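You operate a simulated robot arm through the tools that you are given. There is no shell and no other tool.

The job below is to be done with a simulated two-armed robot. You get a single attempt, and the scene is never put back.

Task
Put one of the blue cartons from the top of the long steel table on the low shelf of the wiring bench. Fetch the gold bush and set it on top of the white hub. Put the blue ribbed pad on the top of the steel table away on the top of the low bundle. Open the table drawer, put the short yellow block from the inside of the table drawer on the orange plate and shut the drawer again. Put the yellow bin on the top of the steel table away on the second deck from the bottom of the shelving. Take the purple hub and leave it on the roof of the blue-tag box. Press the gauge button two times. Put the red t-handle wrench on the roof of the blue-tag box. Take the yellow sponge on the top of the steel table and put it away on the top of the grey bench. Take the dark wood block and put it on the roof of the blue-tag box. Put the brown carton from the cradle on the blue-tag roof on the roof of the green-tag box. Take the blue seal and leave it on top of the yellow block. Any order will do. Set down upright: blue carton, purple hub, dark wood block, brown carton.
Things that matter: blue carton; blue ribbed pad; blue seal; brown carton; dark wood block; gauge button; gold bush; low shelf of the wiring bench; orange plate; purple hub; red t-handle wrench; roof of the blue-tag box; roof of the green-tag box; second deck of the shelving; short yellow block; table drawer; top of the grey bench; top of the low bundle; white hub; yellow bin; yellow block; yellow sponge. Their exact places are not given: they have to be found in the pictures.

Only the result counts: the job must be done as asked and must still hold three seconds after the hand-in. Knocking over, shifting, dropping, spilling or breaking anything else fails it. Lids that push on must go on centred and level and be pressed home; caps that screw on are set level and turned clockwise until they are tight.

Robot
Two 7-joint arms with fingered hands on one trunk, on a base that drives. Base frame: it is fixed to the floor where the robot stands at the start and does not move with it; the origin is under the middle of the robot, x ahead of it, y to its left, z up. Lengths are in mm, angles in degrees, forces in N, time in s.
The left shoulder is at the start at [60, 177, 750], the right one opposite. With the tool pointing down near the work surface each hand reaches from about 380 to 960 mm from the robot's upright axis, wherever it stands, measured 20 degrees to its own side. Places, roughly: blue carton [-2250, -750, 750]; blue ribbed pad (10x8x4 cm) [-3000, 900, 900]; blue seal (5x5x2 cm) [-1400, 0, 800]; brown carton [-750, 2750, 1000]; dark wood block (10x4x6 cm) [-3600, 3600, 900]; gauge button [-3100, 2300, 900]; gold bush (2x2x3 cm) [-2500, 0, 800]; low shelf of the wiring bench [100, -2100, 300]; orange plate (13x13x1 cm) [-2900, 2500, 900]; purple hub (9x9x10 cm) [-2900, 1900, 900]; red t-handle wrench [-3500, 2750, 1000]; roof of the blue-tag box [-500, 2300, 1000]; roof of the green-tag box [2100, 300, 1000]; second deck of the shelving [2500, 14900, 700]; short yellow block (5x9x2 cm) [-2800, 1600, 800]; table drawer [-2700, 1600, 800]; top of the grey bench [-1100, 100, 800]; top of the low bundle [3300, 9400, 500]; white hub (9x9x10 cm) [-2500, -200, 800]; yellow bin [-2750, 1750, 1000]; yellow block [-2750, -250, 1000]; yellow sponge (6x5x4 cm) [-3100, 2800, 900]. Payload 4 kg a hand.
The tool frame of a hand sits at the grasp point between the pads (the TCP): z along the fingers, y along the line on which they close. The tips reach 37 mm beyond it. Largest opening 124 mm; the body of the gripper starts 43 mm behind the TCP. The gripper is a hand of 3 fingers: y runs from the thumb to the fingers, the wrist lies at [-15, -108, -202] in the tool frame.
Orientation is that of the tool frame in the base frame, as [roll, pitch, yaw] about the fixed x, y, z axes, in that order (R = Rz(yaw) Ry(pitch) Rx(roll)). With the fingers straight down and the wrist toward the robot, the tool's x, y and z point along [0, 1, 0], [1, 0, 0] and [0, 0, -1] of the base frame.

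Tools
- The arms move only by the tool send_rows. It takes "left_targets", "right_targets" or both (then of equal length, played together; a hand with none holds still); each is a list of rows, each a list of 6 numbers: the turn, a rotation vector about the tool's x, y, z in units of 6 degrees (1.0 is 6 degrees), then the shift along the tool's x, y, z in units of 25 mm (1.0 is 25 mm). In form: [[ax, ay, az, dx, dy, dz], ...]. A call has 1 to 20 rows; each row shifts and turns the commanded pose from where the row before left it, along the tool's axes as they then stand. A call with a number of a shift or a turn outside -1 to 1 is refused whole. A row lasts 0.2 s, in which the tool goes at most 50 mm and 8.6 degrees; a call with a longer step from one row to the next is refused whole. A pose out of reach is approached as far as the arm can. The call stops where the force on the tool passes 40 N (or 10 N more than at its start, if that is more) or the arm is blocked; 0.2 s more then pass. In this call time passes only in rows, and 0.2 s behind the last. It gives the time, the measured TCP pose, the force on the tool (base axes), the opening and the grip force at its end, in the units of the frame above (readings bear some noise), with the torque about the TCP (base axes, N m) and any sound that the robot's microphone picked up.
- Cameras (640 x 400 px; columns grow to the right, rows downward): "scene" is now at [13.1, -53.6, 1386.7]; the picture's right is [-0.81, -0.59, 0.00], its down [-0.43, 0.59, -0.68] and it looks along [0.40, -0.55, -0.73] (base axes); focal length 214 px, centre (320, 200). "left" rides on the left gripper at [-64, -76, -136] in its tool frame; the picture's right is [-0.84, -0.26, 0.48], its down [0.48, -0.76, 0.43] and it looks along [0.26, 0.60, 0.76] (tool axes); focal length 256 px, centre (320, 200). "right" rides on the right gripper at [64, -76, -136] in its tool frame; the picture's right is [-0.84, 0.26, -0.48], its down [-0.48, -0.76, 0.43] and it looks along [-0.26, 0.60, 0.76] (tool axes); focal length 256 px, centre (320, 200).
- grab_frame(camera): a new picture of that camera. It takes no simulated time.
- slide_trunk(by): slides the trunk up (or, below 0, down) by that many mm; the arms and the scene camera ride with it, the base frame stays. It gives what a move gives, with no picture.
- drive_base(legs): drives the robot by 1 to 6 legs, each [ahead, left, turn to the left] in mm, mm and degrees, along the robot's own axes; the way and the turn of a leg run together, so that a leg with both is an arc; at most 1500 mm and 180 degrees a leg. The arms and the cameras ride along, it lands a little off, and it stops where it bumps. It gives what a move gives.
- set_fingers(index, middle, thumb_bend, thumb_turn, hand): sets how far each is bent, from 0 (flat) to 1 (curled in); at 0.3 the hand is open as for a grip, at 0.7 the pads meet at the TCP. One left out holds its place. A second passes; each finger stops where it meets its share of the squeeze, and holds until it gets a number again. It is the only way to open and close the hand. It gives what a move gives, with no picture; readings hold the bend of each and the force on the fingers (four entries, about 0 where the hand has none), thumb and palm. thumb_turn goes from beside the hand (0) to across from the fingers (1), as for a grip.
- head_to(pan, tilt): turns the head with the scene camera to pan (to the left, within 86 degrees either way) and tilt (down, from -29 to 69), counted from straight ahead of the robot. It gives what a move gives.
- pixel_to_xyz(camera, pixels): for up to 12 pixels [column, row] of the newest picture of that camera ("zoom" is the newest enlarged one), the place [x, y, z] in the base frame of the surface seen there, good to about 3 mm, but the place of the scene camera against the robot may be out by one fixed shift of up to 18 mm in any direction. It takes no simulated time.
- close_up(camera, box): a new picture of the part [left, top, right, bottom] of that camera's present view, enlarged. It takes no simulated time.
- finish_job(): hands the job in; it is judged then, once.

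Open the grippers and draw the arms clear of the work before you hand the job in, unless the task says otherwise.

The tools are called after "Emit:" as name(argument=value, ...) on one line, values as JSON. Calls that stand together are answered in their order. send_rows: Moves the arms, as the interface text tells. Its arguments: {"type":"object","properties":{"left_targets":{"type":"array"},"right_targets":{"type":"array"}},"required":[]} The other tools are called the same way: slide_trunk (by) slides the trunk up or down; set_fingers (index, middle, thumb_bend, thumb_turn, hand) moves the fingers one by one; drive_base (legs) drives the base; head_to (pan, tilt) turns the head that bears the scene camera; grab_frame (camera) takes a picture; pixel_to_xyz (camera, pixels) gives the place of the surface under pixels of a picture; close_up (camera, box) takes an enlarged picture of a part of a camera's view; finish_job () hands the job in.

At the start:

```text
time_s: 0.0
left_tcp_pos: [523.1, 271.8, 1088.2]
left_orientation: [-180.0, 0.1, 90.1]
left_contact_force: [0.1, -0.2, -0.2]
left_torque: [0.0, 0.03, 0.02]
left_gripper_width: 123.6
left_grip_force: 0.1
left_shape: jaw
left_bend: [0.3, 0.3, 0.3, 0.98]
left_finger forces: [0.0, 0.0, 0.0, 0.0, 0.1, 0.0]
right_tcp_pos: [514.6, -248.6, 1114.5]
right_orientation: [180.0, 0.0, 89.9]
right_contact_force: [0.2, -0.5, 0.5]
right_torque: [-0.01, -0.04, 0.0]
right_gripper_width: 123.7
right_grip_force: 0.0
right_shape: jaw
right_bend: [0.3, 0.3, 0.3, 0.98]
right_finger forces: [0.1, 0.0, 0.0, 0.0, 0.0, 0.0]
trunk travel left (down, up): [-275.0, 315.0]
robot x, y, heading: [4.2, -3.4, 0.1]
head pan, tilt: [-54.0, 46.9]
```

scene: 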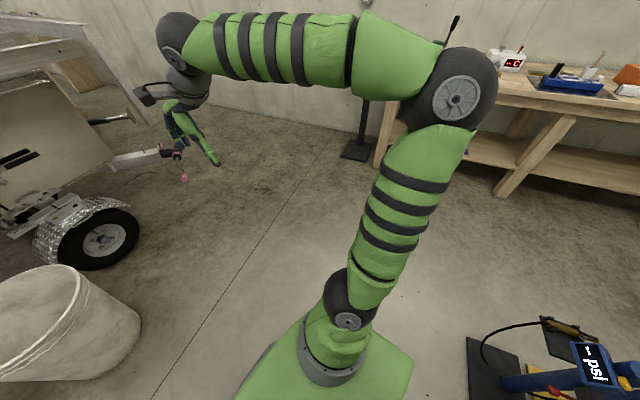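
right: 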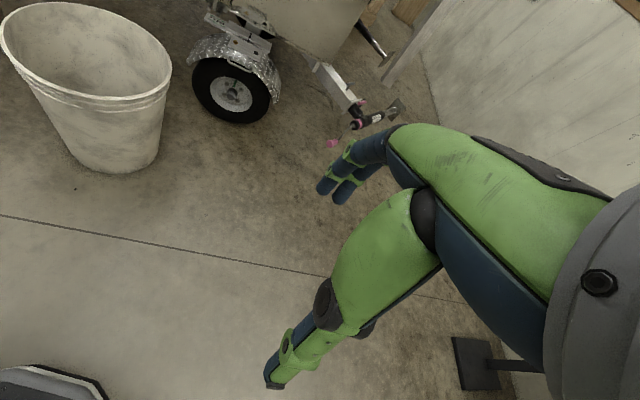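
left: 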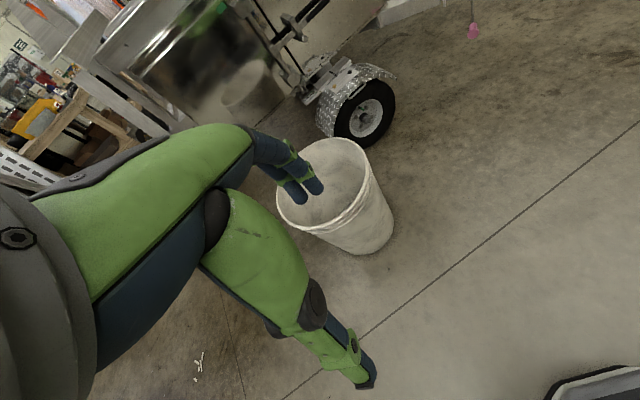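

The first pictures show a trailer, a bucket and the wiring bench on the right (upper right of the scene picture). I look around with the head to map the room.

Emit:
head_to(pan=0, tilt=15)

Emit:
grab_frame(camera="scene")

Emit:
head_to(pan=80, tilt=15)

Emit:
grab_frame(camera="scene")

Emit:
head_to(pan=-80, tilt=15)

Emit:
grab_frame(camera="scene")

```text
time_s: 1.2
left_tcp_pos: [521.3, 272.5, 1087.5]
left_orientation: [179.9, 0.1, 89.9]
left_contact_force: [-0.7, -0.1, -0.5]
left_torque: [0.01, -0.01, 0.01]
left_gripper_width: 123.9
left_grip_force: 0.0
left_shape: jaw
left_bend: [0.3, 0.3, 0.3, 0.98]
left_finger forces: [0.0, 0.0, 0.0, 0.1, 0.0, 0.0]
right_tcp_pos: [515.1, -248.3, 1114.9]
right_orientation: [179.9, 0.0, 90.1]
right_contact_force: [-0.3, 0.1, -0.2]
right_torque: [0.0, 0.0, 0.0]
right_gripper_width: 123.7
right_grip_force: 0.0
right_shape: jaw
right_bend: [0.3, 0.3, 0.3, 0.98]
right_finger forces: [0.0, 0.1, 0.0, 0.0, 0.0, 0.0]
trunk travel left (down, up): [-275.0, 315.0]
robot x, y, heading: [0.7, -0.5, -0.2]
head pan, tilt: [0.0, 15.0]
```

```text
taken
```

scene: 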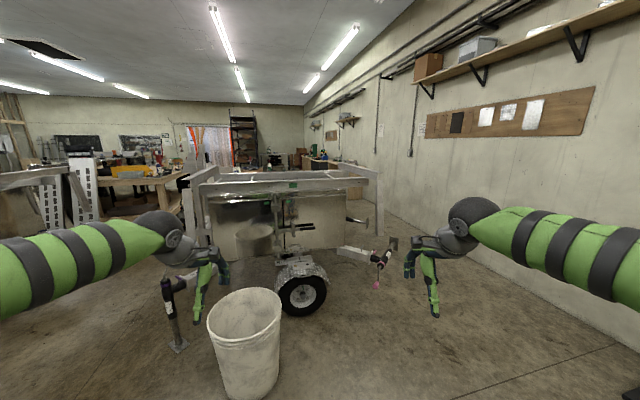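

```text
time_s: 2.8
left_tcp_pos: [521.7, 270.9, 1087.9]
left_orientation: [180.0, 0.1, 90.0]
left_contact_force: [0.1, -0.2, 0.1]
left_torque: [0.0, 0.0, 0.02]
left_gripper_width: 123.8
left_grip_force: 0.0
left_shape: jaw
left_bend: [0.3, 0.3, 0.3, 0.98]
left_finger forces: [0.0, 0.0, 0.0, 0.0, 0.0, 0.0]
right_tcp_pos: [514.8, -248.2, 1114.5]
right_orientation: [180.0, 0.0, 89.9]
right_contact_force: [0.3, -0.4, 0.3]
right_torque: [0.01, 0.03, 0.03]
right_gripper_width: 123.7
right_grip_force: 0.1
right_shape: jaw
right_bend: [0.3, 0.3, 0.3, 0.98]
right_finger forces: [0.0, 0.0, 0.0, 0.0, 0.1, 0.0]
trunk travel left (down, up): [-275.0, 315.0]
robot x, y, heading: [1.5, -1.2, -0.1]
head pan, tilt: [80.0, 15.0]
```

```text
taken
```

scene: 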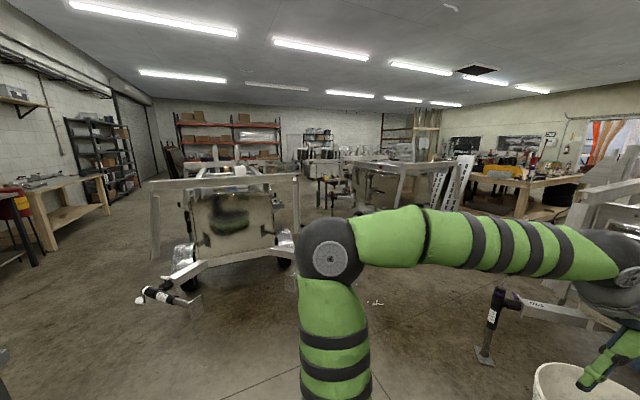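

```text
time_s: 5.2
left_tcp_pos: [521.9, 272.5, 1088.4]
left_orientation: [-180.0, 0.0, 90.0]
left_contact_force: [-0.1, -0.1, -0.2]
left_torque: [0.02, 0.02, 0.02]
left_gripper_width: 123.6
left_grip_force: 0.0
left_shape: jaw
left_bend: [0.3, 0.3, 0.3, 0.98]
left_finger forces: [0.0, 0.1, 0.0, 0.0, 0.0, 0.1]
right_tcp_pos: [514.3, -249.2, 1113.5]
right_orientation: [-180.0, 0.1, 90.0]
right_contact_force: [-0.1, -1.1, -0.4]
right_torque: [0.03, -0.03, -0.01]
right_gripper_width: 123.8
right_grip_force: 0.0
right_shape: jaw
right_bend: [0.3, 0.3, 0.3, 0.98]
right_finger forces: [0.0, 0.1, 0.0, 0.1, 0.0, 0.0]
trunk travel left (down, up): [-275.0, 315.0]
robot x, y, heading: [0.3, -1.5, 0.1]
head pan, tilt: [-80.0, 15.0]
```

```text
taken
```

scene: 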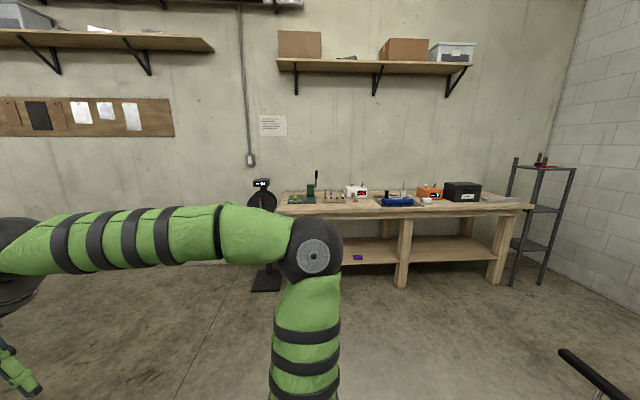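

The trailer boxes are ahead (green tag at about (293,184)) and to the left, and the wiring bench is on the right. The rest lies behind, so I turn on the spot by 180 degrees and look.

Emit:
drive_base(legs=[[0, 0, 180]])

Emit:
head_to(pan=0, tilt=15)

Emit:
grab_frame(camera="scene")

Emit:
head_to(pan=-50, tilt=15)

Emit:
grab_frame(camera="scene")

Emit:
head_to(pan=40, tilt=30)

Emit:
grab_frame(camera="scene")

```text
time_s: 12.9
left_tcp_pos: [-524.1, -269.1, 1087.5]
left_orientation: [-179.9, 0.0, -90.3]
left_contact_force: [0.0, 0.9, 0.3]
left_torque: [0.0, 0.0, -0.06]
left_gripper_width: 123.9
left_grip_force: 0.1
left_shape: jaw
left_bend: [0.3, 0.3, 0.3, 0.98]
left_finger forces: [0.0, 0.0, 0.1, 0.0, 0.1, 0.1]
right_tcp_pos: [-513.8, 251.3, 1114.1]
right_orientation: [180.0, 0.0, -90.3]
right_contact_force: [0.1, 0.1, -1.0]
right_torque: [0.03, -0.02, 0.01]
right_gripper_width: 123.3
right_grip_force: 0.0
right_shape: jaw
right_bend: [0.3, 0.3, 0.3, 0.98]
right_finger forces: [0.0, 0.0, 0.1, 0.0, 0.0, 0.0]
trunk travel left (down, up): [-275.0, 315.0]
robot x, y, heading: [0.0, -1.1, 180.0]
head pan, tilt: [-80.0, 15.0]
```

```text
time_s: 14.5
left_tcp_pos: [-523.7, -268.5, 1088.6]
left_orientation: [-180.0, 0.0, -90.3]
left_contact_force: [0.1, 0.1, -0.4]
left_torque: [-0.03, 0.0, -0.01]
left_gripper_width: 123.6
left_grip_force: 0.0
left_shape: jaw
left_bend: [0.3, 0.3, 0.3, 0.98]
left_finger forces: [0.1, 0.1, 0.0, 0.0, 0.0, 0.0]
right_tcp_pos: [-512.4, 250.8, 1115.1]
right_orientation: [-180.0, -0.1, -90.3]
right_contact_force: [0.4, -0.3, -0.7]
right_torque: [0.01, 0.02, -0.03]
right_gripper_width: 123.7
right_grip_force: 0.1
right_shape: jaw
right_bend: [0.3, 0.3, 0.3, 0.98]
right_finger forces: [0.0, 0.0, 0.0, 0.1, 0.0, 0.0]
trunk travel left (down, up): [-275.0, 315.0]
robot x, y, heading: [-0.2, -2.0, 179.3]
head pan, tilt: [0.0, 15.0]
```

```text
taken
```

scene: 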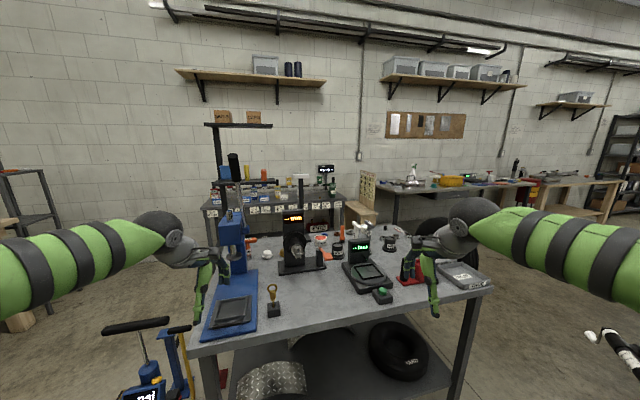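

```text
time_s: 15.7
left_tcp_pos: [-524.5, -268.0, 1088.3]
left_orientation: [180.0, 0.0, -90.3]
left_contact_force: [-0.3, -0.3, 0.4]
left_torque: [-0.01, 0.0, 0.02]
left_gripper_width: 123.5
left_grip_force: 0.2
left_shape: jaw
left_bend: [0.3, 0.3, 0.3, 0.98]
left_finger forces: [0.1, 0.0, 0.0, 0.0, 0.0, 0.0]
right_tcp_pos: [-514.5, 251.8, 1113.6]
right_orientation: [-180.0, 0.1, -90.3]
right_contact_force: [0.6, 0.4, 0.0]
right_torque: [0.0, -0.04, 0.0]
right_gripper_width: 123.6
right_grip_force: 0.1
right_shape: jaw
right_bend: [0.3, 0.3, 0.3, 0.98]
right_finger forces: [0.0, 0.1, 0.0, 0.1, 0.0, 0.1]
trunk travel left (down, up): [-275.0, 315.0]
robot x, y, heading: [-1.4, 3.0, 179.7]
head pan, tilt: [-50.0, 15.0]
```

```text
taken
```

scene: 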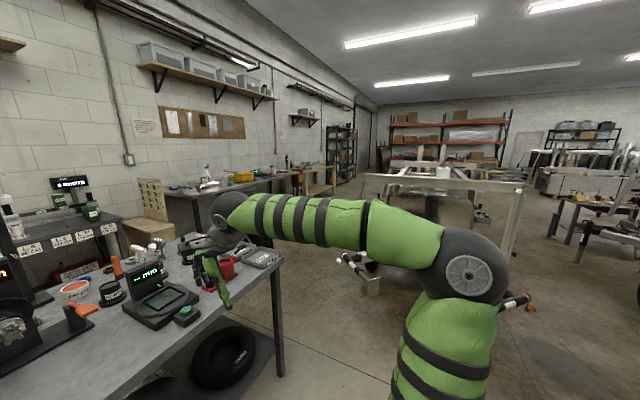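

```text
time_s: 17.3
left_tcp_pos: [-524.0, -269.8, 1088.0]
left_orientation: [-180.0, -0.1, -90.3]
left_contact_force: [0.0, -0.8, -0.3]
left_torque: [0.02, 0.01, 0.01]
left_gripper_width: 123.8
left_grip_force: 0.0
left_shape: jaw
left_bend: [0.3, 0.3, 0.3, 0.98]
left_finger forces: [0.0, 0.0, 0.0, 0.1, 0.0, 0.0]
right_tcp_pos: [-513.6, 251.9, 1113.7]
right_orientation: [-180.0, 0.0, -90.3]
right_contact_force: [-0.4, -0.2, 0.2]
right_torque: [0.01, 0.01, -0.04]
right_gripper_width: 123.8
right_grip_force: 0.1
right_shape: jaw
right_bend: [0.3, 0.3, 0.3, 0.98]
right_finger forces: [0.0, 0.1, 0.1, 0.0, 0.0, 0.1]
trunk travel left (down, up): [-275.0, 315.0]
robot x, y, heading: [-2.5, -2.6, 179.7]
head pan, tilt: [40.0, 30.0]
```

```text
taken
```

scene: 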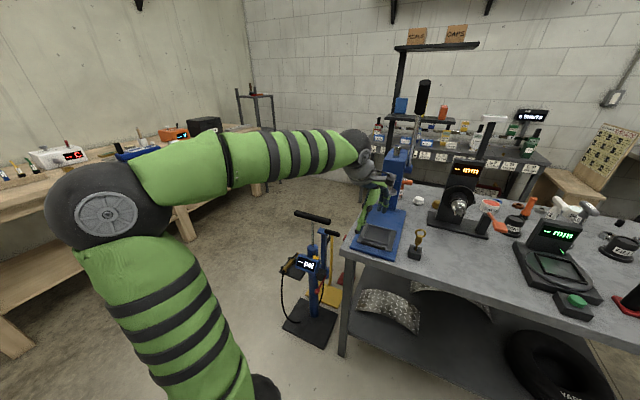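

The grey bench is just ahead, a small-parts bench behind it and a long table along the wall on the right. I zoom on these areas.

Emit:
head_to(pan=5, tilt=25)

Emit:
close_up(camera="scene", box=[180, 60, 500, 260])

Emit:
close_up(camera="scene", box=[200, 120, 360, 220])

Emit:
head_to(pan=-40, tilt=15)

Emit:
close_up(camera="scene", box=[180, 140, 420, 290])

```text
time_s: 18.3
left_tcp_pos: [-524.3, -267.8, 1087.5]
left_orientation: [-180.0, -0.1, -90.3]
left_contact_force: [0.1, 0.0, 0.3]
left_torque: [-0.01, 0.01, -0.01]
left_gripper_width: 123.5
left_grip_force: 0.0
left_shape: jaw
left_bend: [0.3, 0.3, 0.3, 0.98]
left_finger forces: [0.1, 0.1, 0.1, 0.0, 0.0, 0.0]
right_tcp_pos: [-514.1, 251.0, 1114.3]
right_orientation: [180.0, -0.1, -90.3]
right_contact_force: [0.5, 0.2, -0.2]
right_torque: [-0.01, 0.0, 0.0]
right_gripper_width: 123.9
right_grip_force: 0.1
right_shape: jaw
right_bend: [0.3, 0.3, 0.3, 0.98]
right_finger forces: [0.0, 0.1, 0.0, 0.0, 0.0, 0.0]
trunk travel left (down, up): [-275.0, 315.0]
robot x, y, heading: [1.8, -3.5, 179.7]
head pan, tilt: [5.0, 25.0]
```

```text
2.00 times, centred on (340, 160) of scene
```

zoom: 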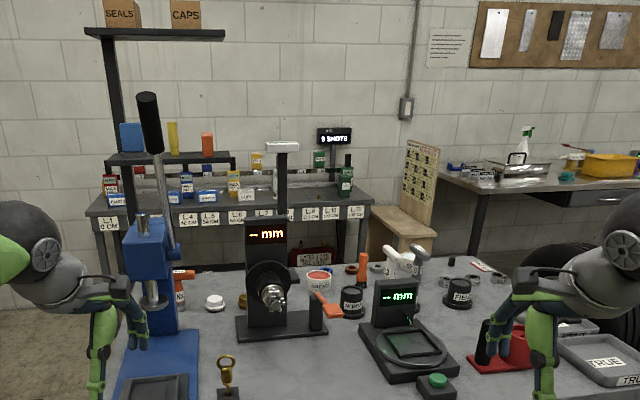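

```text
4.00 times, centred on (280, 170) of scene
```

zoom: 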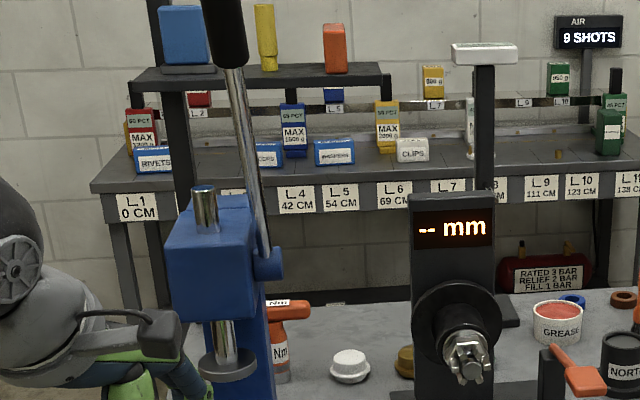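

```text
time_s: 19.4
left_tcp_pos: [-523.4, -268.7, 1087.2]
left_orientation: [-180.0, 0.1, -90.3]
left_contact_force: [-0.8, 0.2, -0.4]
left_torque: [0.01, -0.02, 0.02]
left_gripper_width: 123.6
left_grip_force: 0.0
left_shape: jaw
left_bend: [0.3, 0.3, 0.3, 0.98]
left_finger forces: [0.0, 0.0, 0.0, 0.1, 0.0, 0.0]
right_tcp_pos: [-514.1, 251.0, 1114.4]
right_orientation: [180.0, 0.0, -90.3]
right_contact_force: [0.0, 0.7, -0.4]
right_torque: [0.02, 0.01, -0.03]
right_gripper_width: 123.7
right_grip_force: 0.1
right_shape: jaw
right_bend: [0.3, 0.3, 0.3, 0.98]
right_finger forces: [0.1, 0.0, 0.0, 0.1, 0.0, 0.0]
trunk travel left (down, up): [-275.0, 315.0]
robot x, y, heading: [5.2, 1.0, 179.7]
head pan, tilt: [-40.0, 15.0]
```

```text
2.67 times, centred on (300, 215) of scene
```

zoom: 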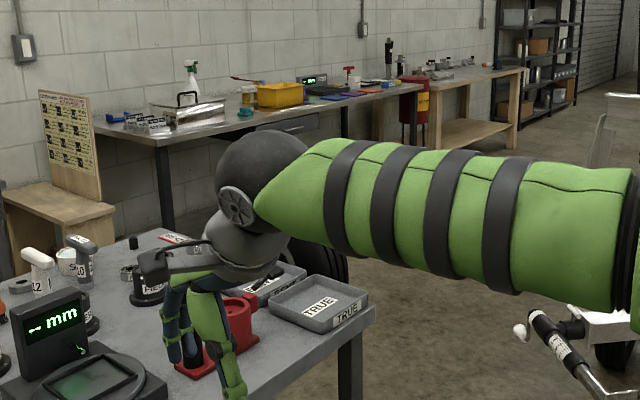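

I measure key points of the benches to build a map: first the newest zoom (table on the right), and I retake the centre zoom for the L-labelled table.

Emit:
pixel_to_xyz(camera="zoom", pixels=[[110, 122], [162, 140], [420, 88], [280, 95], [305, 128], [190, 110], [245, 113], [375, 310], [470, 70], [75, 220], [150, 240], [410, 110]])

Emit:
head_to(pan=5, tilt=25)

Emit:
close_up(camera="scene", box=[200, 120, 360, 220])

Emit:
pixel_to_xyz(camera="zoom", pixels=[[95, 185], [152, 158], [265, 40], [335, 55], [185, 40], [293, 140], [485, 53], [265, 155], [335, 155], [412, 150], [560, 155], [610, 135]])

```text
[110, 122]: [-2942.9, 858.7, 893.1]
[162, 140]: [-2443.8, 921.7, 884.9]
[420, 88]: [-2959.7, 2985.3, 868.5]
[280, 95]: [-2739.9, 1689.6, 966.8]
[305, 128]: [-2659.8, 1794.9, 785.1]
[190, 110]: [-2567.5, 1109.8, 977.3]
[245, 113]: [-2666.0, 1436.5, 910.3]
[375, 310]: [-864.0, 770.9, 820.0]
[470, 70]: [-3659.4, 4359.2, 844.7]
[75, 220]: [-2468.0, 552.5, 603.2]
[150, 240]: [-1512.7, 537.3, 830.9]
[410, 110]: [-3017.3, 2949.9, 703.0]
```

```text
time_s: 20.6
left_tcp_pos: [-524.9, -268.7, 1087.7]
left_orientation: [-179.9, 0.0, -90.3]
left_contact_force: [0.2, 0.5, -0.8]
left_torque: [0.0, 0.02, -0.01]
left_gripper_width: 123.7
left_grip_force: 0.1
left_shape: jaw
left_bend: [0.3, 0.3, 0.3, 0.98]
left_finger forces: [0.0, 0.0, 0.0, 0.0, 0.0, 0.1]
right_tcp_pos: [-512.7, 251.4, 1114.6]
right_orientation: [179.9, 0.1, -90.3]
right_contact_force: [-1.0, -0.1, -0.6]
right_torque: [0.03, 0.02, -0.03]
right_gripper_width: 123.7
right_grip_force: 0.1
right_shape: jaw
right_bend: [0.3, 0.3, 0.3, 0.98]
right_finger forces: [0.1, 0.0, 0.0, 0.0, 0.0, 0.1]
trunk travel left (down, up): [-275.0, 315.0]
robot x, y, heading: [1.3, 1.6, 179.8]
head pan, tilt: [5.0, 25.0]
```

```text
4.00 times, centred on (280, 170) of scene
```

zoom: 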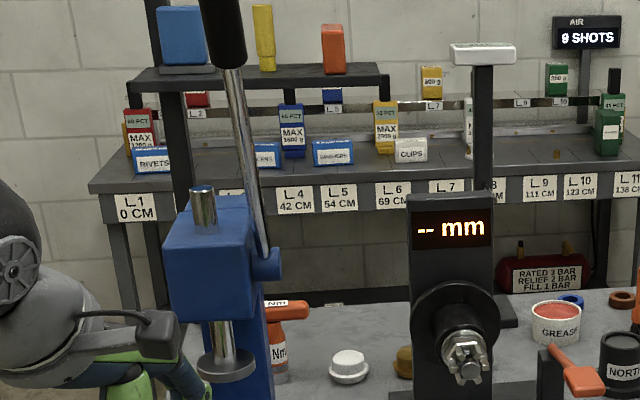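

```text
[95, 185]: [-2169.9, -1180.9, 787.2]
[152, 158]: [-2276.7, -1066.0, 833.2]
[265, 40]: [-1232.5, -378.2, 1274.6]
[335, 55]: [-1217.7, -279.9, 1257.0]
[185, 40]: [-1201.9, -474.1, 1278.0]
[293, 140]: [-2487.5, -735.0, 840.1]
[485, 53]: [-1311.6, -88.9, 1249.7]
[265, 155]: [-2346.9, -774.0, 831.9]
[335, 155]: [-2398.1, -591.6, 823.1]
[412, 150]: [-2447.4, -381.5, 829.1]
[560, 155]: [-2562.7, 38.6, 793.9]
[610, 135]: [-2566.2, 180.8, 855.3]
```

The L-labelled table and the walls are turned about 15° against my frame; the yellow/brass parts sit at the back. I look down to see my own base's size and the grey bench's near edges.

Emit:
head_to(pan=0, tilt=69)

Emit:
grab_frame(camera="scene")

Emit:
pixel_to_xyz(camera="scene", pixels=[[320, 330], [320, 390], [250, 390], [390, 390], [100, 200], [500, 200], [320, 100], [200, 100], [450, 100], [320, 20], [150, 50], [500, 50]])

Emit:
head_to(pan=0, tilt=35)

Emit:
grab_frame(camera="scene")

Emit:
pixel_to_xyz(camera="scene", pixels=[[190, 300], [480, 230], [400, 150], [320, 270], [320, 180], [230, 140], [320, 150], [430, 150], [300, 100]])

```text
time_s: 21.7
left_tcp_pos: [-523.6, -267.8, 1088.0]
left_orientation: [180.0, 0.0, -90.3]
left_contact_force: [0.8, 0.0, 0.3]
left_torque: [-0.01, 0.0, -0.01]
left_gripper_width: 123.3
left_grip_force: 0.1
left_shape: jaw
left_bend: [0.3, 0.3, 0.3, 0.98]
left_finger forces: [0.0, 0.0, 0.1, 0.0, 0.0, 0.1]
right_tcp_pos: [-513.3, 251.9, 1114.4]
right_orientation: [180.0, 0.0, -90.3]
right_contact_force: [0.1, 0.2, -0.7]
right_torque: [-0.03, -0.02, 0.0]
right_gripper_width: 123.8
right_grip_force: 0.1
right_shape: jaw
right_bend: [0.3, 0.3, 0.3, 0.98]
right_finger forces: [0.0, 0.0, 0.1, 0.0, 0.0, 0.0]
trunk travel left (down, up): [-275.0, 315.0]
robot x, y, heading: [-2.6, -0.3, 179.6]
head pan, tilt: [0.0, 68.8]
```

```text
taken
```

scene: 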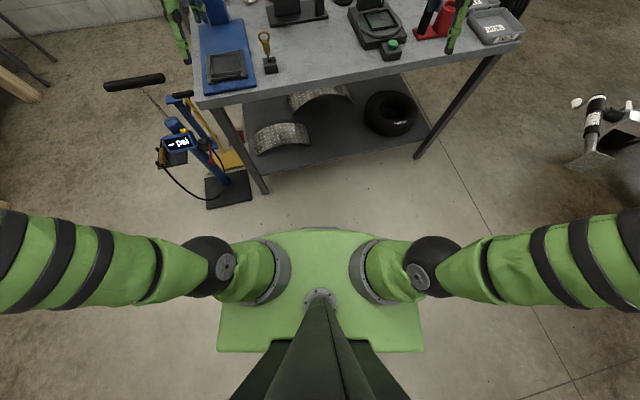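

```text
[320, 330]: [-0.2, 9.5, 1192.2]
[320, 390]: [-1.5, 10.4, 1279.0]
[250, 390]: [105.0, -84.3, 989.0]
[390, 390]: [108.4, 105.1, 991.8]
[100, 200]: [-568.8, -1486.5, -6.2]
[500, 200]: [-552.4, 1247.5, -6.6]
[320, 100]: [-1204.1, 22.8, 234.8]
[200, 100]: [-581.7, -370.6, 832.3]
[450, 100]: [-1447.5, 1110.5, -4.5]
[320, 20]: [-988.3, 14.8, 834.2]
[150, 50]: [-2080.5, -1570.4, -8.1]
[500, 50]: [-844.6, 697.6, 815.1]
```

```text
time_s: 22.7
left_tcp_pos: [-523.8, -267.9, 1090.3]
left_orientation: [-179.9, 0.0, -90.3]
left_contact_force: [0.0, -0.6, 0.4]
left_torque: [0.02, -0.01, 0.03]
left_gripper_width: 123.7
left_grip_force: 0.0
left_shape: jaw
left_bend: [0.3, 0.3, 0.3, 0.98]
left_finger forces: [0.0, 0.0, 0.1, 0.0, 0.0, 0.0]
right_tcp_pos: [-513.5, 250.6, 1114.8]
right_orientation: [179.9, 0.0, -90.3]
right_contact_force: [-0.2, -1.1, 0.3]
right_torque: [-0.02, 0.02, 0.01]
right_gripper_width: 123.7
right_grip_force: 0.0
right_shape: jaw
right_bend: [0.3, 0.3, 0.3, 0.98]
right_finger forces: [0.0, 0.0, 0.0, 0.1, 0.0, 0.0]
trunk travel left (down, up): [-275.0, 315.0]
robot x, y, heading: [-1.9, 2.9, 179.5]
head pan, tilt: [0.0, 35.0]
```

```text
taken
```

scene: 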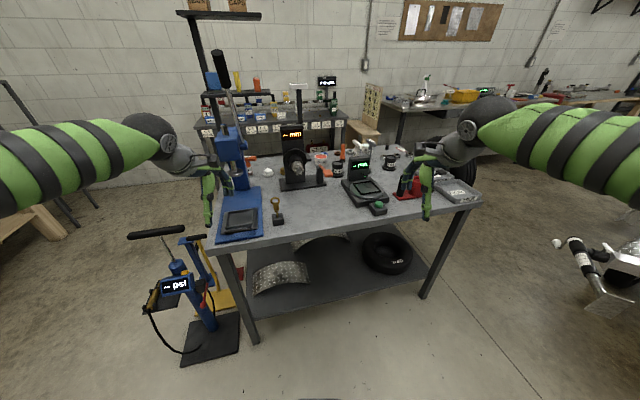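

```text
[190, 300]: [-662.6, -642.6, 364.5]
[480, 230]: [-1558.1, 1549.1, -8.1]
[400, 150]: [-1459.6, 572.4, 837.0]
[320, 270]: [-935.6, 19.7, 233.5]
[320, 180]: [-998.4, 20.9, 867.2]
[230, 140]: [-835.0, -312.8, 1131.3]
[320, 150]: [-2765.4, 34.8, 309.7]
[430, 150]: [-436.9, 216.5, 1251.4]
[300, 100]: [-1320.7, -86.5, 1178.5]
```

I query the green base plate's corners in a straight-down view to learn its footprint.

Emit:
head_to(pan=0, tilt=69)

Emit:
grab_frame(camera="scene")

Emit:
pixel_to_xyz(camera="scene", pixels=[[225, 345], [418, 345], [320, 232], [280, 240], [360, 240], [225, 300], [232, 285], [320, 260], [210, 97], [518, 47], [250, 180]])

```text
time_s: 23.6
left_tcp_pos: [-524.5, -268.9, 1089.4]
left_orientation: [-179.9, 0.0, -90.3]
left_contact_force: [-0.5, 0.4, 0.5]
left_torque: [-0.04, -0.01, -0.02]
left_gripper_width: 123.9
left_grip_force: 0.1
left_shape: jaw
left_bend: [0.3, 0.3, 0.3, 0.98]
left_finger forces: [0.0, 0.1, 0.0, 0.0, 0.1, 0.0]
right_tcp_pos: [-512.8, 251.9, 1113.8]
right_orientation: [179.9, -0.1, -90.3]
right_contact_force: [-0.2, 0.4, 0.6]
right_torque: [-0.01, -0.03, -0.01]
right_gripper_width: 123.8
right_grip_force: 0.0
right_shape: jaw
right_bend: [0.3, 0.3, 0.3, 0.98]
right_finger forces: [0.0, 0.1, 0.1, 0.0, 0.0, 0.0]
trunk travel left (down, up): [-275.0, 315.0]
robot x, y, heading: [-0.3, -1.9, 179.7]
head pan, tilt: [0.0, 68.8]
```

```text
taken
```

scene: 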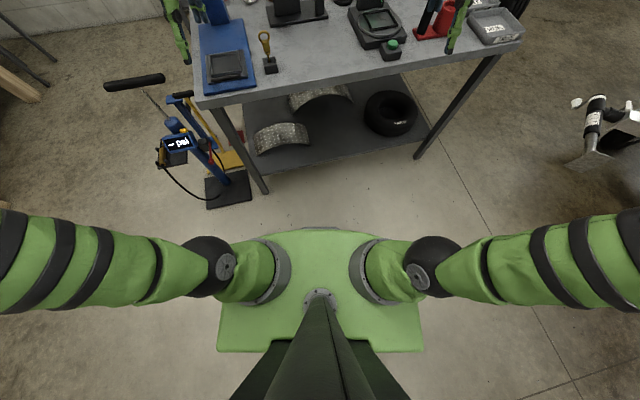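

```text
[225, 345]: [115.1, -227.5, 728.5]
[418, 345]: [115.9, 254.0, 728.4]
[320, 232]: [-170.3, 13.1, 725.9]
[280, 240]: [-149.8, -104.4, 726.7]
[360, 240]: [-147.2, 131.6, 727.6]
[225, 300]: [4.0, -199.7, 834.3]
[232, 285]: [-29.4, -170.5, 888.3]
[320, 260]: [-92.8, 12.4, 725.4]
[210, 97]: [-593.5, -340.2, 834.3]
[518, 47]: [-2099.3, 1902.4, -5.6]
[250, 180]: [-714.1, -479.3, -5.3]
```

The trunk cover is about ±240 wide. Next I examine the floor path on my right between the grey bench and the trailer hitch.

Emit:
head_to(pan=-60, tilt=35)

Emit:
grab_frame(camera="scene")

Emit:
pixel_to_xyz(camera="scene", pixels=[[200, 200], [260, 150], [300, 100], [330, 200], [320, 250], [350, 130], [290, 200], [400, 120], [250, 100], [420, 300]])

```text
time_s: 24.9
left_tcp_pos: [-523.3, -268.5, 1086.1]
left_orientation: [180.0, 0.1, -90.2]
left_contact_force: [0.5, -0.5, 1.0]
left_torque: [0.01, 0.01, 0.0]
left_gripper_width: 123.7
left_grip_force: 0.1
left_shape: jaw
left_bend: [0.3, 0.3, 0.3, 0.98]
left_finger forces: [0.0, 0.0, 0.0, 0.1, 0.0, 0.1]
right_tcp_pos: [-514.8, 250.1, 1113.9]
right_orientation: [180.0, 0.0, -90.4]
right_contact_force: [0.4, -0.7, 0.5]
right_torque: [0.01, 0.03, 0.01]
right_gripper_width: 123.6
right_grip_force: 0.0
right_shape: jaw
right_bend: [0.3, 0.3, 0.3, 0.98]
right_finger forces: [0.0, 0.0, 0.1, 0.0, 0.0, 0.1]
trunk travel left (down, up): [-275.0, 315.0]
robot x, y, heading: [-2.0, 2.1, 179.4]
head pan, tilt: [-60.0, 35.0]
```

```text
taken
```

scene: 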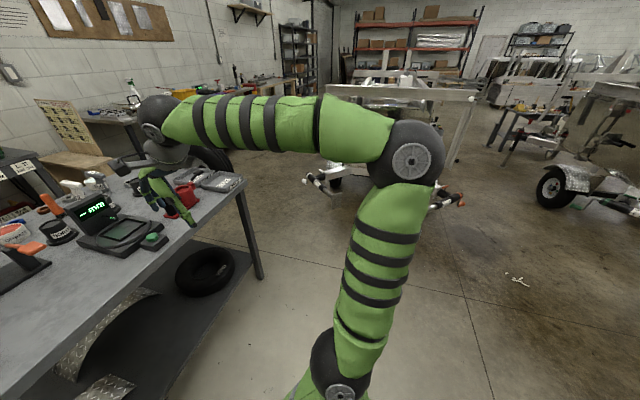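

```text
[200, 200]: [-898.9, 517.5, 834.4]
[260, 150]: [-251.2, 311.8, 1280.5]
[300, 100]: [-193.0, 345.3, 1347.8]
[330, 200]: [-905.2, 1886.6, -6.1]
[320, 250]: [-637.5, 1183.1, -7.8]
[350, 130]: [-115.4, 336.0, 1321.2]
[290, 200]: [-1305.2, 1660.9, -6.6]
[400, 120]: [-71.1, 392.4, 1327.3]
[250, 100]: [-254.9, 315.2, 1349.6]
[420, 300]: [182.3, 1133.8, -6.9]
```

I check where the trailer hitch jacks stand so that I can drive between them and the bench.

Emit:
pixel_to_xyz(camera="scene", pixels=[[309, 178], [318, 189], [335, 180], [450, 200], [440, 207], [462, 192], [375, 107], [555, 190], [110, 105], [260, 278]])

```text
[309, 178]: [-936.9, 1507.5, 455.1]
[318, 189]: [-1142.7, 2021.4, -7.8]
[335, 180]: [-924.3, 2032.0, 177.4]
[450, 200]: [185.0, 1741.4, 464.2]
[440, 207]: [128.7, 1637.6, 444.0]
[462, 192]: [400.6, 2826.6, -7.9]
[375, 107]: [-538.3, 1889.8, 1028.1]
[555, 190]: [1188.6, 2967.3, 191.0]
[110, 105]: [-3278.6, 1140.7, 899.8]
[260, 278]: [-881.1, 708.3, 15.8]
```

The corridor between the bench corner and the jack looks tight; I zoom on the jack.

Emit:
close_up(camera="scene", box=[240, 80, 400, 220])

Emit:
pixel_to_xyz(camera="zoom", pixels=[[280, 385], [300, 420], [330, 440], [360, 420], [400, 380], [380, 440], [200, 300], [320, 360], [430, 330], [450, 380]])

```text
2.86 times, centred on (320, 150) of scene
```

zoom: 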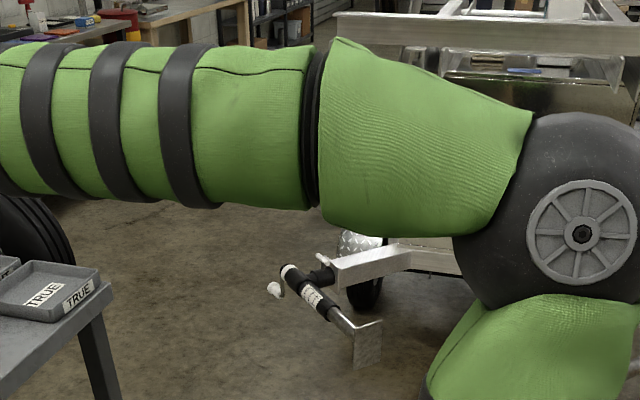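

```text
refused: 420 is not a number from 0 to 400
```

Emit:
pixel_to_xyz(camera="zoom", pixels=[[274, 290], [290, 272], [365, 360], [368, 340], [310, 360], [340, 270], [100, 380], [115, 395], [250, 250], [350, 255], [360, 300]])

```text
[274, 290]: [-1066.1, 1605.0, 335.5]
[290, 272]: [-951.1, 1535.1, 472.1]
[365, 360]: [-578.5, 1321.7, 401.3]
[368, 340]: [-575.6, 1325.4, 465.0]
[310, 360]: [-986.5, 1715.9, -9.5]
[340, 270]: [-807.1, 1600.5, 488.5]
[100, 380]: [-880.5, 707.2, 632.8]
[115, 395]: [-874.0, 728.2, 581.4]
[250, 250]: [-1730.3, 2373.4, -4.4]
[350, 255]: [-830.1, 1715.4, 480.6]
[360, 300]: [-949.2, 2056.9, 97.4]
```

The jack's foot sticks out to (-576,1325), leaving ~620 mm; the left way round may be wider. I look left.

Emit:
head_to(pan=60, tilt=40)

Emit:
grab_frame(camera="scene")

Emit:
pixel_to_xyz(camera="scene", pixels=[[320, 120], [250, 120], [200, 150], [350, 80], [400, 80], [460, 160], [480, 280], [300, 60], [200, 60], [520, 200], [560, 320]])

```text
time_s: 26.9
left_tcp_pos: [-523.6, -269.9, 1086.8]
left_orientation: [-179.9, 0.0, -90.3]
left_contact_force: [-0.1, 0.0, 0.6]
left_torque: [-0.01, 0.04, -0.04]
left_gripper_width: 124.0
left_grip_force: 0.0
left_shape: jaw
left_bend: [0.3, 0.3, 0.3, 0.98]
left_finger forces: [0.0, 0.1, 0.0, 0.1, 0.0, 0.0]
right_tcp_pos: [-514.0, 251.9, 1113.0]
right_orientation: [179.9, 0.0, -90.3]
right_contact_force: [-1.2, 0.1, -0.7]
right_torque: [0.0, 0.02, -0.01]
right_gripper_width: 123.7
right_grip_force: 0.0
right_shape: jaw
right_bend: [0.3, 0.3, 0.3, 0.98]
right_finger forces: [0.1, 0.1, 0.0, 0.0, 0.1, 0.0]
trunk travel left (down, up): [-275.0, 315.0]
robot x, y, heading: [0.1, 3.1, 179.5]
head pan, tilt: [60.0, 40.0]
```

```text
taken
```

scene: 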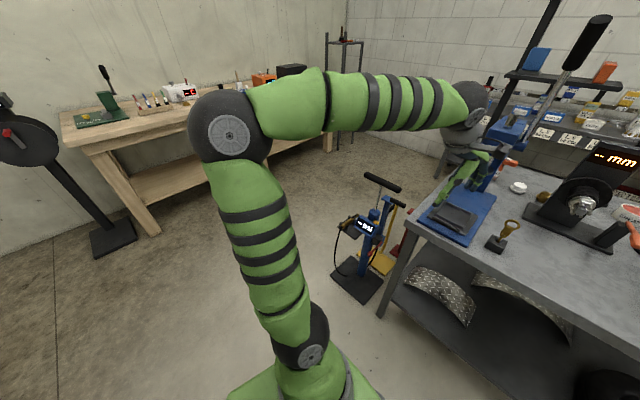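

```text
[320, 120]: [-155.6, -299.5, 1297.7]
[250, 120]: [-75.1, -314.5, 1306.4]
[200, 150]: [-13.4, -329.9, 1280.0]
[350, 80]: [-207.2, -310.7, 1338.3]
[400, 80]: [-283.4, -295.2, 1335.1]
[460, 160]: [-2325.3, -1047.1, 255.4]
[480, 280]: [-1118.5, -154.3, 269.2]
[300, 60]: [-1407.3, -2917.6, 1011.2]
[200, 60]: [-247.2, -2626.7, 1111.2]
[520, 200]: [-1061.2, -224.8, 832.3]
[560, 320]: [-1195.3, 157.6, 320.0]
```

The left side looks open: bench leg at (155,230), pump at (355,280). I measure them.

Emit:
pixel_to_xyz(camera="scene", pixels=[[155, 232], [332, 278], [367, 175], [398, 190], [358, 300], [330, 150], [112, 240], [65, 150], [370, 230], [340, 200], [400, 215], [430, 190]])

```text
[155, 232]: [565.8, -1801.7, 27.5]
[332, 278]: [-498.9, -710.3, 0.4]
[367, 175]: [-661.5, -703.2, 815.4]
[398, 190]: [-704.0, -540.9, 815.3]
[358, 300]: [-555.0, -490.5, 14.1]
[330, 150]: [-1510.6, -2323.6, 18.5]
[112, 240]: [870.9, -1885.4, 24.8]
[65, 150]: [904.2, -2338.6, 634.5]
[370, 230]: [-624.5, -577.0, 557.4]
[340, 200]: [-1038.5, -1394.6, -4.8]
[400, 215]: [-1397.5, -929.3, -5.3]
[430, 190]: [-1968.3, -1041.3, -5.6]
```

Left route is clear: past the pump (x≈-630, y≈-500…-760) and in front of the wiring bench. I drive around to the left end of the aisle between the grey bench and the L-labelled table.

Emit:
drive_base(legs=[[0, 1150, 0], [0, 0, 15], [900, 0, 0]])

Emit:
head_to(pan=-30, tilt=35)

Emit:
grab_frame(camera="scene")

```text
time_s: 38.0
left_tcp_pos: [-1340.0, -1730.4, 1087.0]
left_orientation: [-179.9, 0.0, -76.4]
left_contact_force: [0.5, -0.7, -0.5]
left_torque: [0.0, -0.01, 0.0]
left_gripper_width: 124.0
left_grip_force: 0.1
left_shape: jaw
left_bend: [0.3, 0.3, 0.3, 0.98]
left_finger forces: [0.1, 0.1, 0.0, 0.0, 0.1, 0.0]
right_tcp_pos: [-1455.9, -1224.8, 1113.7]
right_orientation: [180.0, 0.0, -76.2]
right_contact_force: [0.0, 0.4, -0.7]
right_torque: [-0.01, 0.0, 0.0]
right_gripper_width: 123.7
right_grip_force: 0.1
right_shape: jaw
right_bend: [0.3, 0.3, 0.3, 0.98]
right_finger forces: [0.1, 0.0, 0.1, 0.0, 0.0, 0.0]
trunk travel left (down, up): [-275.0, 315.0]
robot x, y, heading: [-900.4, -1344.9, -166.4]
head pan, tilt: [60.0, 40.0]
```

```text
time_s: 39.6
left_tcp_pos: [-1341.3, -1730.7, 1087.6]
left_orientation: [-180.0, 0.1, -76.3]
left_contact_force: [-0.8, 0.0, -0.1]
left_torque: [0.01, 0.02, -0.01]
left_gripper_width: 123.9
left_grip_force: 0.0
left_shape: jaw
left_bend: [0.3, 0.3, 0.3, 0.98]
left_finger forces: [0.2, 0.1, 0.0, 0.0, 0.0, 0.1]
right_tcp_pos: [-1455.4, -1224.1, 1114.4]
right_orientation: [-180.0, 0.0, -76.3]
right_contact_force: [-1.6, 0.0, 1.1]
right_torque: [0.0, 0.01, 0.03]
right_gripper_width: 123.6
right_grip_force: 0.0
right_shape: jaw
right_bend: [0.3, 0.3, 0.3, 0.98]
right_finger forces: [0.0, 0.0, 0.0, 0.0, 0.0, 0.1]
trunk travel left (down, up): [-275.0, 315.0]
robot x, y, heading: [-894.0, -1340.3, -166.3]
head pan, tilt: [-30.0, 35.0]
```

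```text
taken
```

scene: 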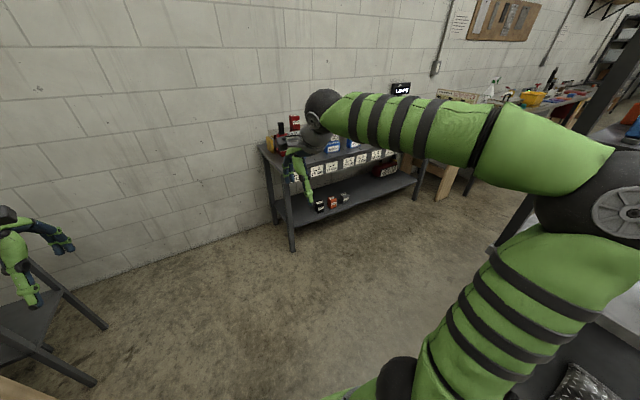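

The way is free; I drive diagonally into the left end of the aisle.

Emit:
drive_base(legs=[[650, -550, 0]])

Emit:
head_to(pan=-10, tilt=35)

Emit:
grab_frame(camera="scene")

Emit:
head_to(pan=-75, tilt=35)

Emit:
grab_frame(camera="scene")

```text
time_s: 44.1
left_tcp_pos: [-2101.3, -1374.5, 1087.6]
left_orientation: [179.9, 0.0, -75.0]
left_contact_force: [0.4, 0.8, -0.1]
left_torque: [-0.01, -0.02, 0.02]
left_gripper_width: 123.7
left_grip_force: 0.0
left_shape: jaw
left_bend: [0.3, 0.3, 0.3, 0.98]
left_finger forces: [0.0, 0.1, 0.0, 0.1, 0.0, 0.0]
right_tcp_pos: [-2229.0, -870.0, 1115.0]
right_orientation: [-180.0, 0.0, -75.0]
right_contact_force: [-1.0, 1.2, -0.1]
right_torque: [-0.04, 0.0, 0.0]
right_gripper_width: 123.5
right_grip_force: 0.0
right_shape: jaw
right_bend: [0.3, 0.3, 0.3, 0.98]
right_finger forces: [0.0, 0.1, 0.1, 0.0, 0.0, 0.0]
trunk travel left (down, up): [-275.0, 315.0]
robot x, y, heading: [-1667.3, -975.1, -164.8]
head pan, tilt: [-30.0, 35.0]
```

```text
time_s: 45.0
left_tcp_pos: [-2101.4, -1374.4, 1087.7]
left_orientation: [180.0, 0.0, -75.0]
left_contact_force: [-0.6, -0.4, -0.4]
left_torque: [0.02, -0.04, 0.01]
left_gripper_width: 123.4
left_grip_force: 0.1
left_shape: jaw
left_bend: [0.3, 0.3, 0.3, 0.98]
left_finger forces: [0.0, 0.0, 0.0, 0.1, 0.0, 0.0]
right_tcp_pos: [-2228.9, -869.8, 1113.9]
right_orientation: [180.0, 0.0, -75.0]
right_contact_force: [-0.7, 0.3, 0.9]
right_torque: [-0.02, 0.0, 0.02]
right_gripper_width: 123.6
right_grip_force: 0.1
right_shape: jaw
right_bend: [0.3, 0.3, 0.3, 0.98]
right_finger forces: [0.0, 0.0, 0.0, 0.0, 0.0, 0.1]
trunk travel left (down, up): [-275.0, 315.0]
robot x, y, heading: [-1667.6, -978.6, -165.0]
head pan, tilt: [-10.0, 35.0]
```

```text
taken
```

scene: 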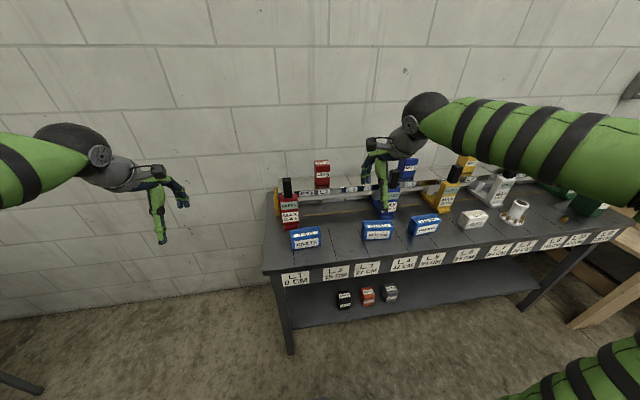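

```text
time_s: 46.3
left_tcp_pos: [-2100.9, -1374.8, 1088.2]
left_orientation: [180.0, 0.0, -75.1]
left_contact_force: [0.6, 0.1, -0.1]
left_torque: [-0.01, 0.0, -0.02]
left_gripper_width: 123.7
left_grip_force: 0.1
left_shape: jaw
left_bend: [0.3, 0.3, 0.3, 0.98]
left_finger forces: [0.0, 0.0, 0.0, 0.1, 0.1, 0.1]
right_tcp_pos: [-2228.8, -869.3, 1114.0]
right_orientation: [-179.9, 0.1, -75.1]
right_contact_force: [0.0, 0.5, 0.1]
right_torque: [-0.03, 0.02, 0.0]
right_gripper_width: 123.7
right_grip_force: 0.1
right_shape: jaw
right_bend: [0.3, 0.3, 0.3, 0.98]
right_finger forces: [0.0, 0.0, 0.0, 0.1, 0.1, 0.0]
trunk travel left (down, up): [-275.0, 315.0]
robot x, y, heading: [-1669.0, -976.3, -165.0]
head pan, tilt: [-75.0, 35.0]
```

```text
taken
```

scene: 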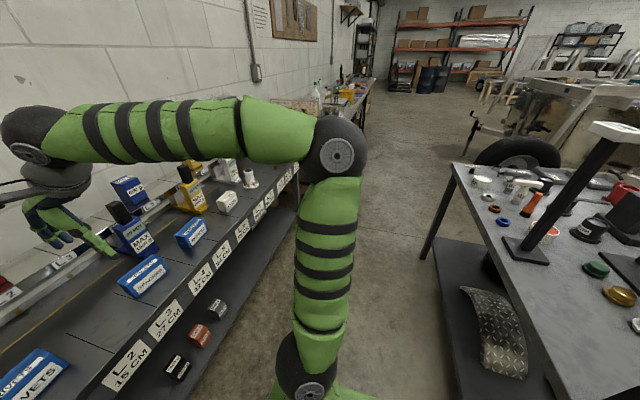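

I see the blue cartons (305,237), (378,230), (424,225) and the white hub at (515,212). I zoom in from the front.

Emit:
head_to(pan=-25, tilt=35)

Emit:
close_up(camera="scene", box=[260, 120, 580, 320])

Emit:
close_up(camera="scene", box=[380, 140, 540, 240])

Emit:
pixel_to_xyz(camera="scene", pixels=[[269, 244], [330, 230], [380, 221], [430, 215], [470, 205], [500, 205]])

```text
time_s: 47.5
left_tcp_pos: [-2102.0, -1374.7, 1089.1]
left_orientation: [-180.0, 0.0, -75.1]
left_contact_force: [0.2, 0.4, -0.5]
left_torque: [0.0, 0.01, -0.02]
left_gripper_width: 123.6
left_grip_force: 0.0
left_shape: jaw
left_bend: [0.3, 0.3, 0.3, 0.98]
left_finger forces: [0.0, 0.1, 0.0, 0.0, 0.0, 0.1]
right_tcp_pos: [-2228.9, -870.5, 1113.7]
right_orientation: [180.0, 0.0, -74.9]
right_contact_force: [0.4, 0.7, 0.1]
right_torque: [0.02, 0.0, 0.03]
right_gripper_width: 123.7
right_grip_force: 0.1
right_shape: jaw
right_bend: [0.3, 0.3, 0.3, 0.98]
right_finger forces: [0.0, 0.0, 0.1, 0.0, 0.1, 0.1]
trunk travel left (down, up): [-275.0, 315.0]
robot x, y, heading: [-1665.1, -977.4, -164.9]
head pan, tilt: [-25.0, 35.0]
```

```text
2.00 times, centred on (420, 220) of scene
```

zoom: 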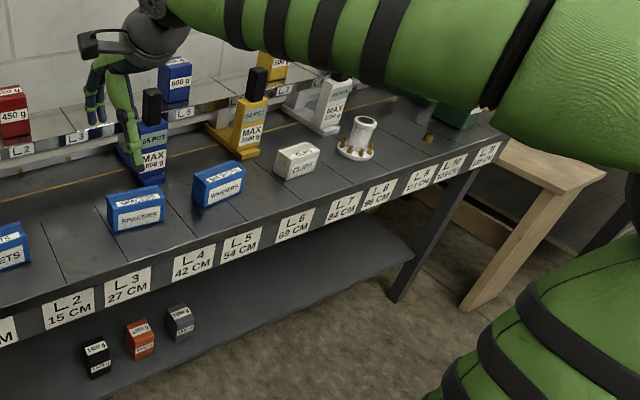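

```text
4.00 times, centred on (460, 190) of scene
```

zoom: 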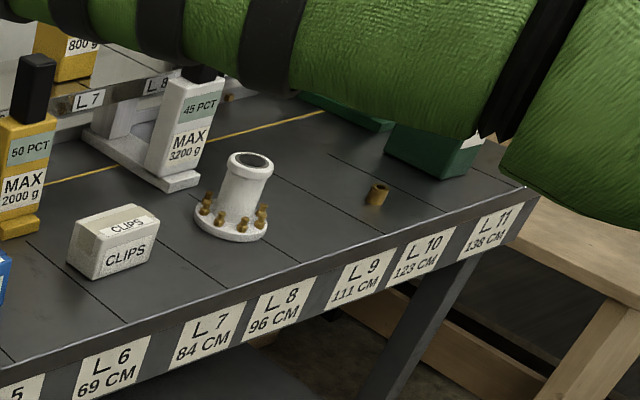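

```text
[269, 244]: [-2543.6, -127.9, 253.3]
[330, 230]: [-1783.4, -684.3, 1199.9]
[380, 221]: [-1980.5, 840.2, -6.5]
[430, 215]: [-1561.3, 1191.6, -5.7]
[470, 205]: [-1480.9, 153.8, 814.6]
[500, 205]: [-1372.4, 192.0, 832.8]
```

White hub at (358,137) and gold bush at (430,137) in the first zoom. The measurements must come from the newest zoom (second), so I query that: hub top, bush, clips, yellow 800 g block, table edge.

Emit:
pixel_to_xyz(camera="zoom", pixels=[[250, 160], [230, 230], [376, 195], [115, 225], [62, 45], [66, 70], [20, 200], [440, 150], [524, 186], [190, 130], [320, 265], [100, 360]])

Emit:
head_to(pan=-86, tilt=35)

Emit:
close_up(camera="scene", box=[320, 130, 640, 330])

```text
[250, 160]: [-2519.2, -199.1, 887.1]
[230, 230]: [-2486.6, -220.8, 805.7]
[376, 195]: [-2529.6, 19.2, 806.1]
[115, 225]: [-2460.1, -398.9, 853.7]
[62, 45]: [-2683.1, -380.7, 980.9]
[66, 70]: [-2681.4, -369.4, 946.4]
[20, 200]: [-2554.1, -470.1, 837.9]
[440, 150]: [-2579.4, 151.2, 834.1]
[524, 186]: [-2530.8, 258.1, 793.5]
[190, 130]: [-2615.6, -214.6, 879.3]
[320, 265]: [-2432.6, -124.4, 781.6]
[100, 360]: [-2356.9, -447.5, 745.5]
```

```text
time_s: 48.8
left_tcp_pos: [-2101.5, -1374.7, 1088.8]
left_orientation: [-180.0, 0.0, -75.0]
left_contact_force: [-0.2, 0.5, 1.0]
left_torque: [-0.04, 0.03, -0.01]
left_gripper_width: 123.9
left_grip_force: 0.1
left_shape: jaw
left_bend: [0.3, 0.3, 0.3, 0.98]
left_finger forces: [0.0, 0.0, 0.0, 0.0, 0.1, 0.0]
right_tcp_pos: [-2229.6, -870.3, 1113.9]
right_orientation: [180.0, 0.0, -75.0]
right_contact_force: [-0.1, -0.6, -0.7]
right_torque: [0.01, 0.03, 0.02]
right_gripper_width: 123.8
right_grip_force: 0.0
right_shape: jaw
right_bend: [0.3, 0.3, 0.3, 0.98]
right_finger forces: [0.0, 0.0, 0.0, 0.0, 0.0, 0.1]
trunk travel left (down, up): [-275.0, 315.0]
robot x, y, heading: [-1668.2, -977.6, -164.9]
head pan, tilt: [-85.9, 35.0]
```

```text
2.00 times, centred on (480, 230) of scene
```

zoom: 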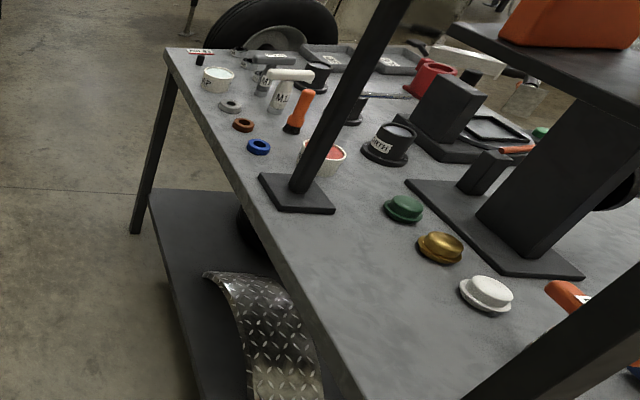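

The blue seal ring is at (258,147) near the bench's back edge. I measure it and the bench edge.

Emit:
pixel_to_xyz(camera="zoom", pixels=[[258, 146], [243, 125], [165, 50], [340, 395], [230, 105], [310, 150], [294, 200], [404, 208], [490, 295], [250, 190], [440, 245], [400, 330]])

```text
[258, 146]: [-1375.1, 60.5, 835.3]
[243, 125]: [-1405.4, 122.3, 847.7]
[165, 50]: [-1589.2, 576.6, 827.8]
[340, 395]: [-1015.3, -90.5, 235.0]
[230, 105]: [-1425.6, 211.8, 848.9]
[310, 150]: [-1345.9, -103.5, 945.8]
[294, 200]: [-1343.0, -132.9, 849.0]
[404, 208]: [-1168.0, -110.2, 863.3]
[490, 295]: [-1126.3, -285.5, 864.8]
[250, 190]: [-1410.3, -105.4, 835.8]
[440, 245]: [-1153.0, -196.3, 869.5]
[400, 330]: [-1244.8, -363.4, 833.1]
```

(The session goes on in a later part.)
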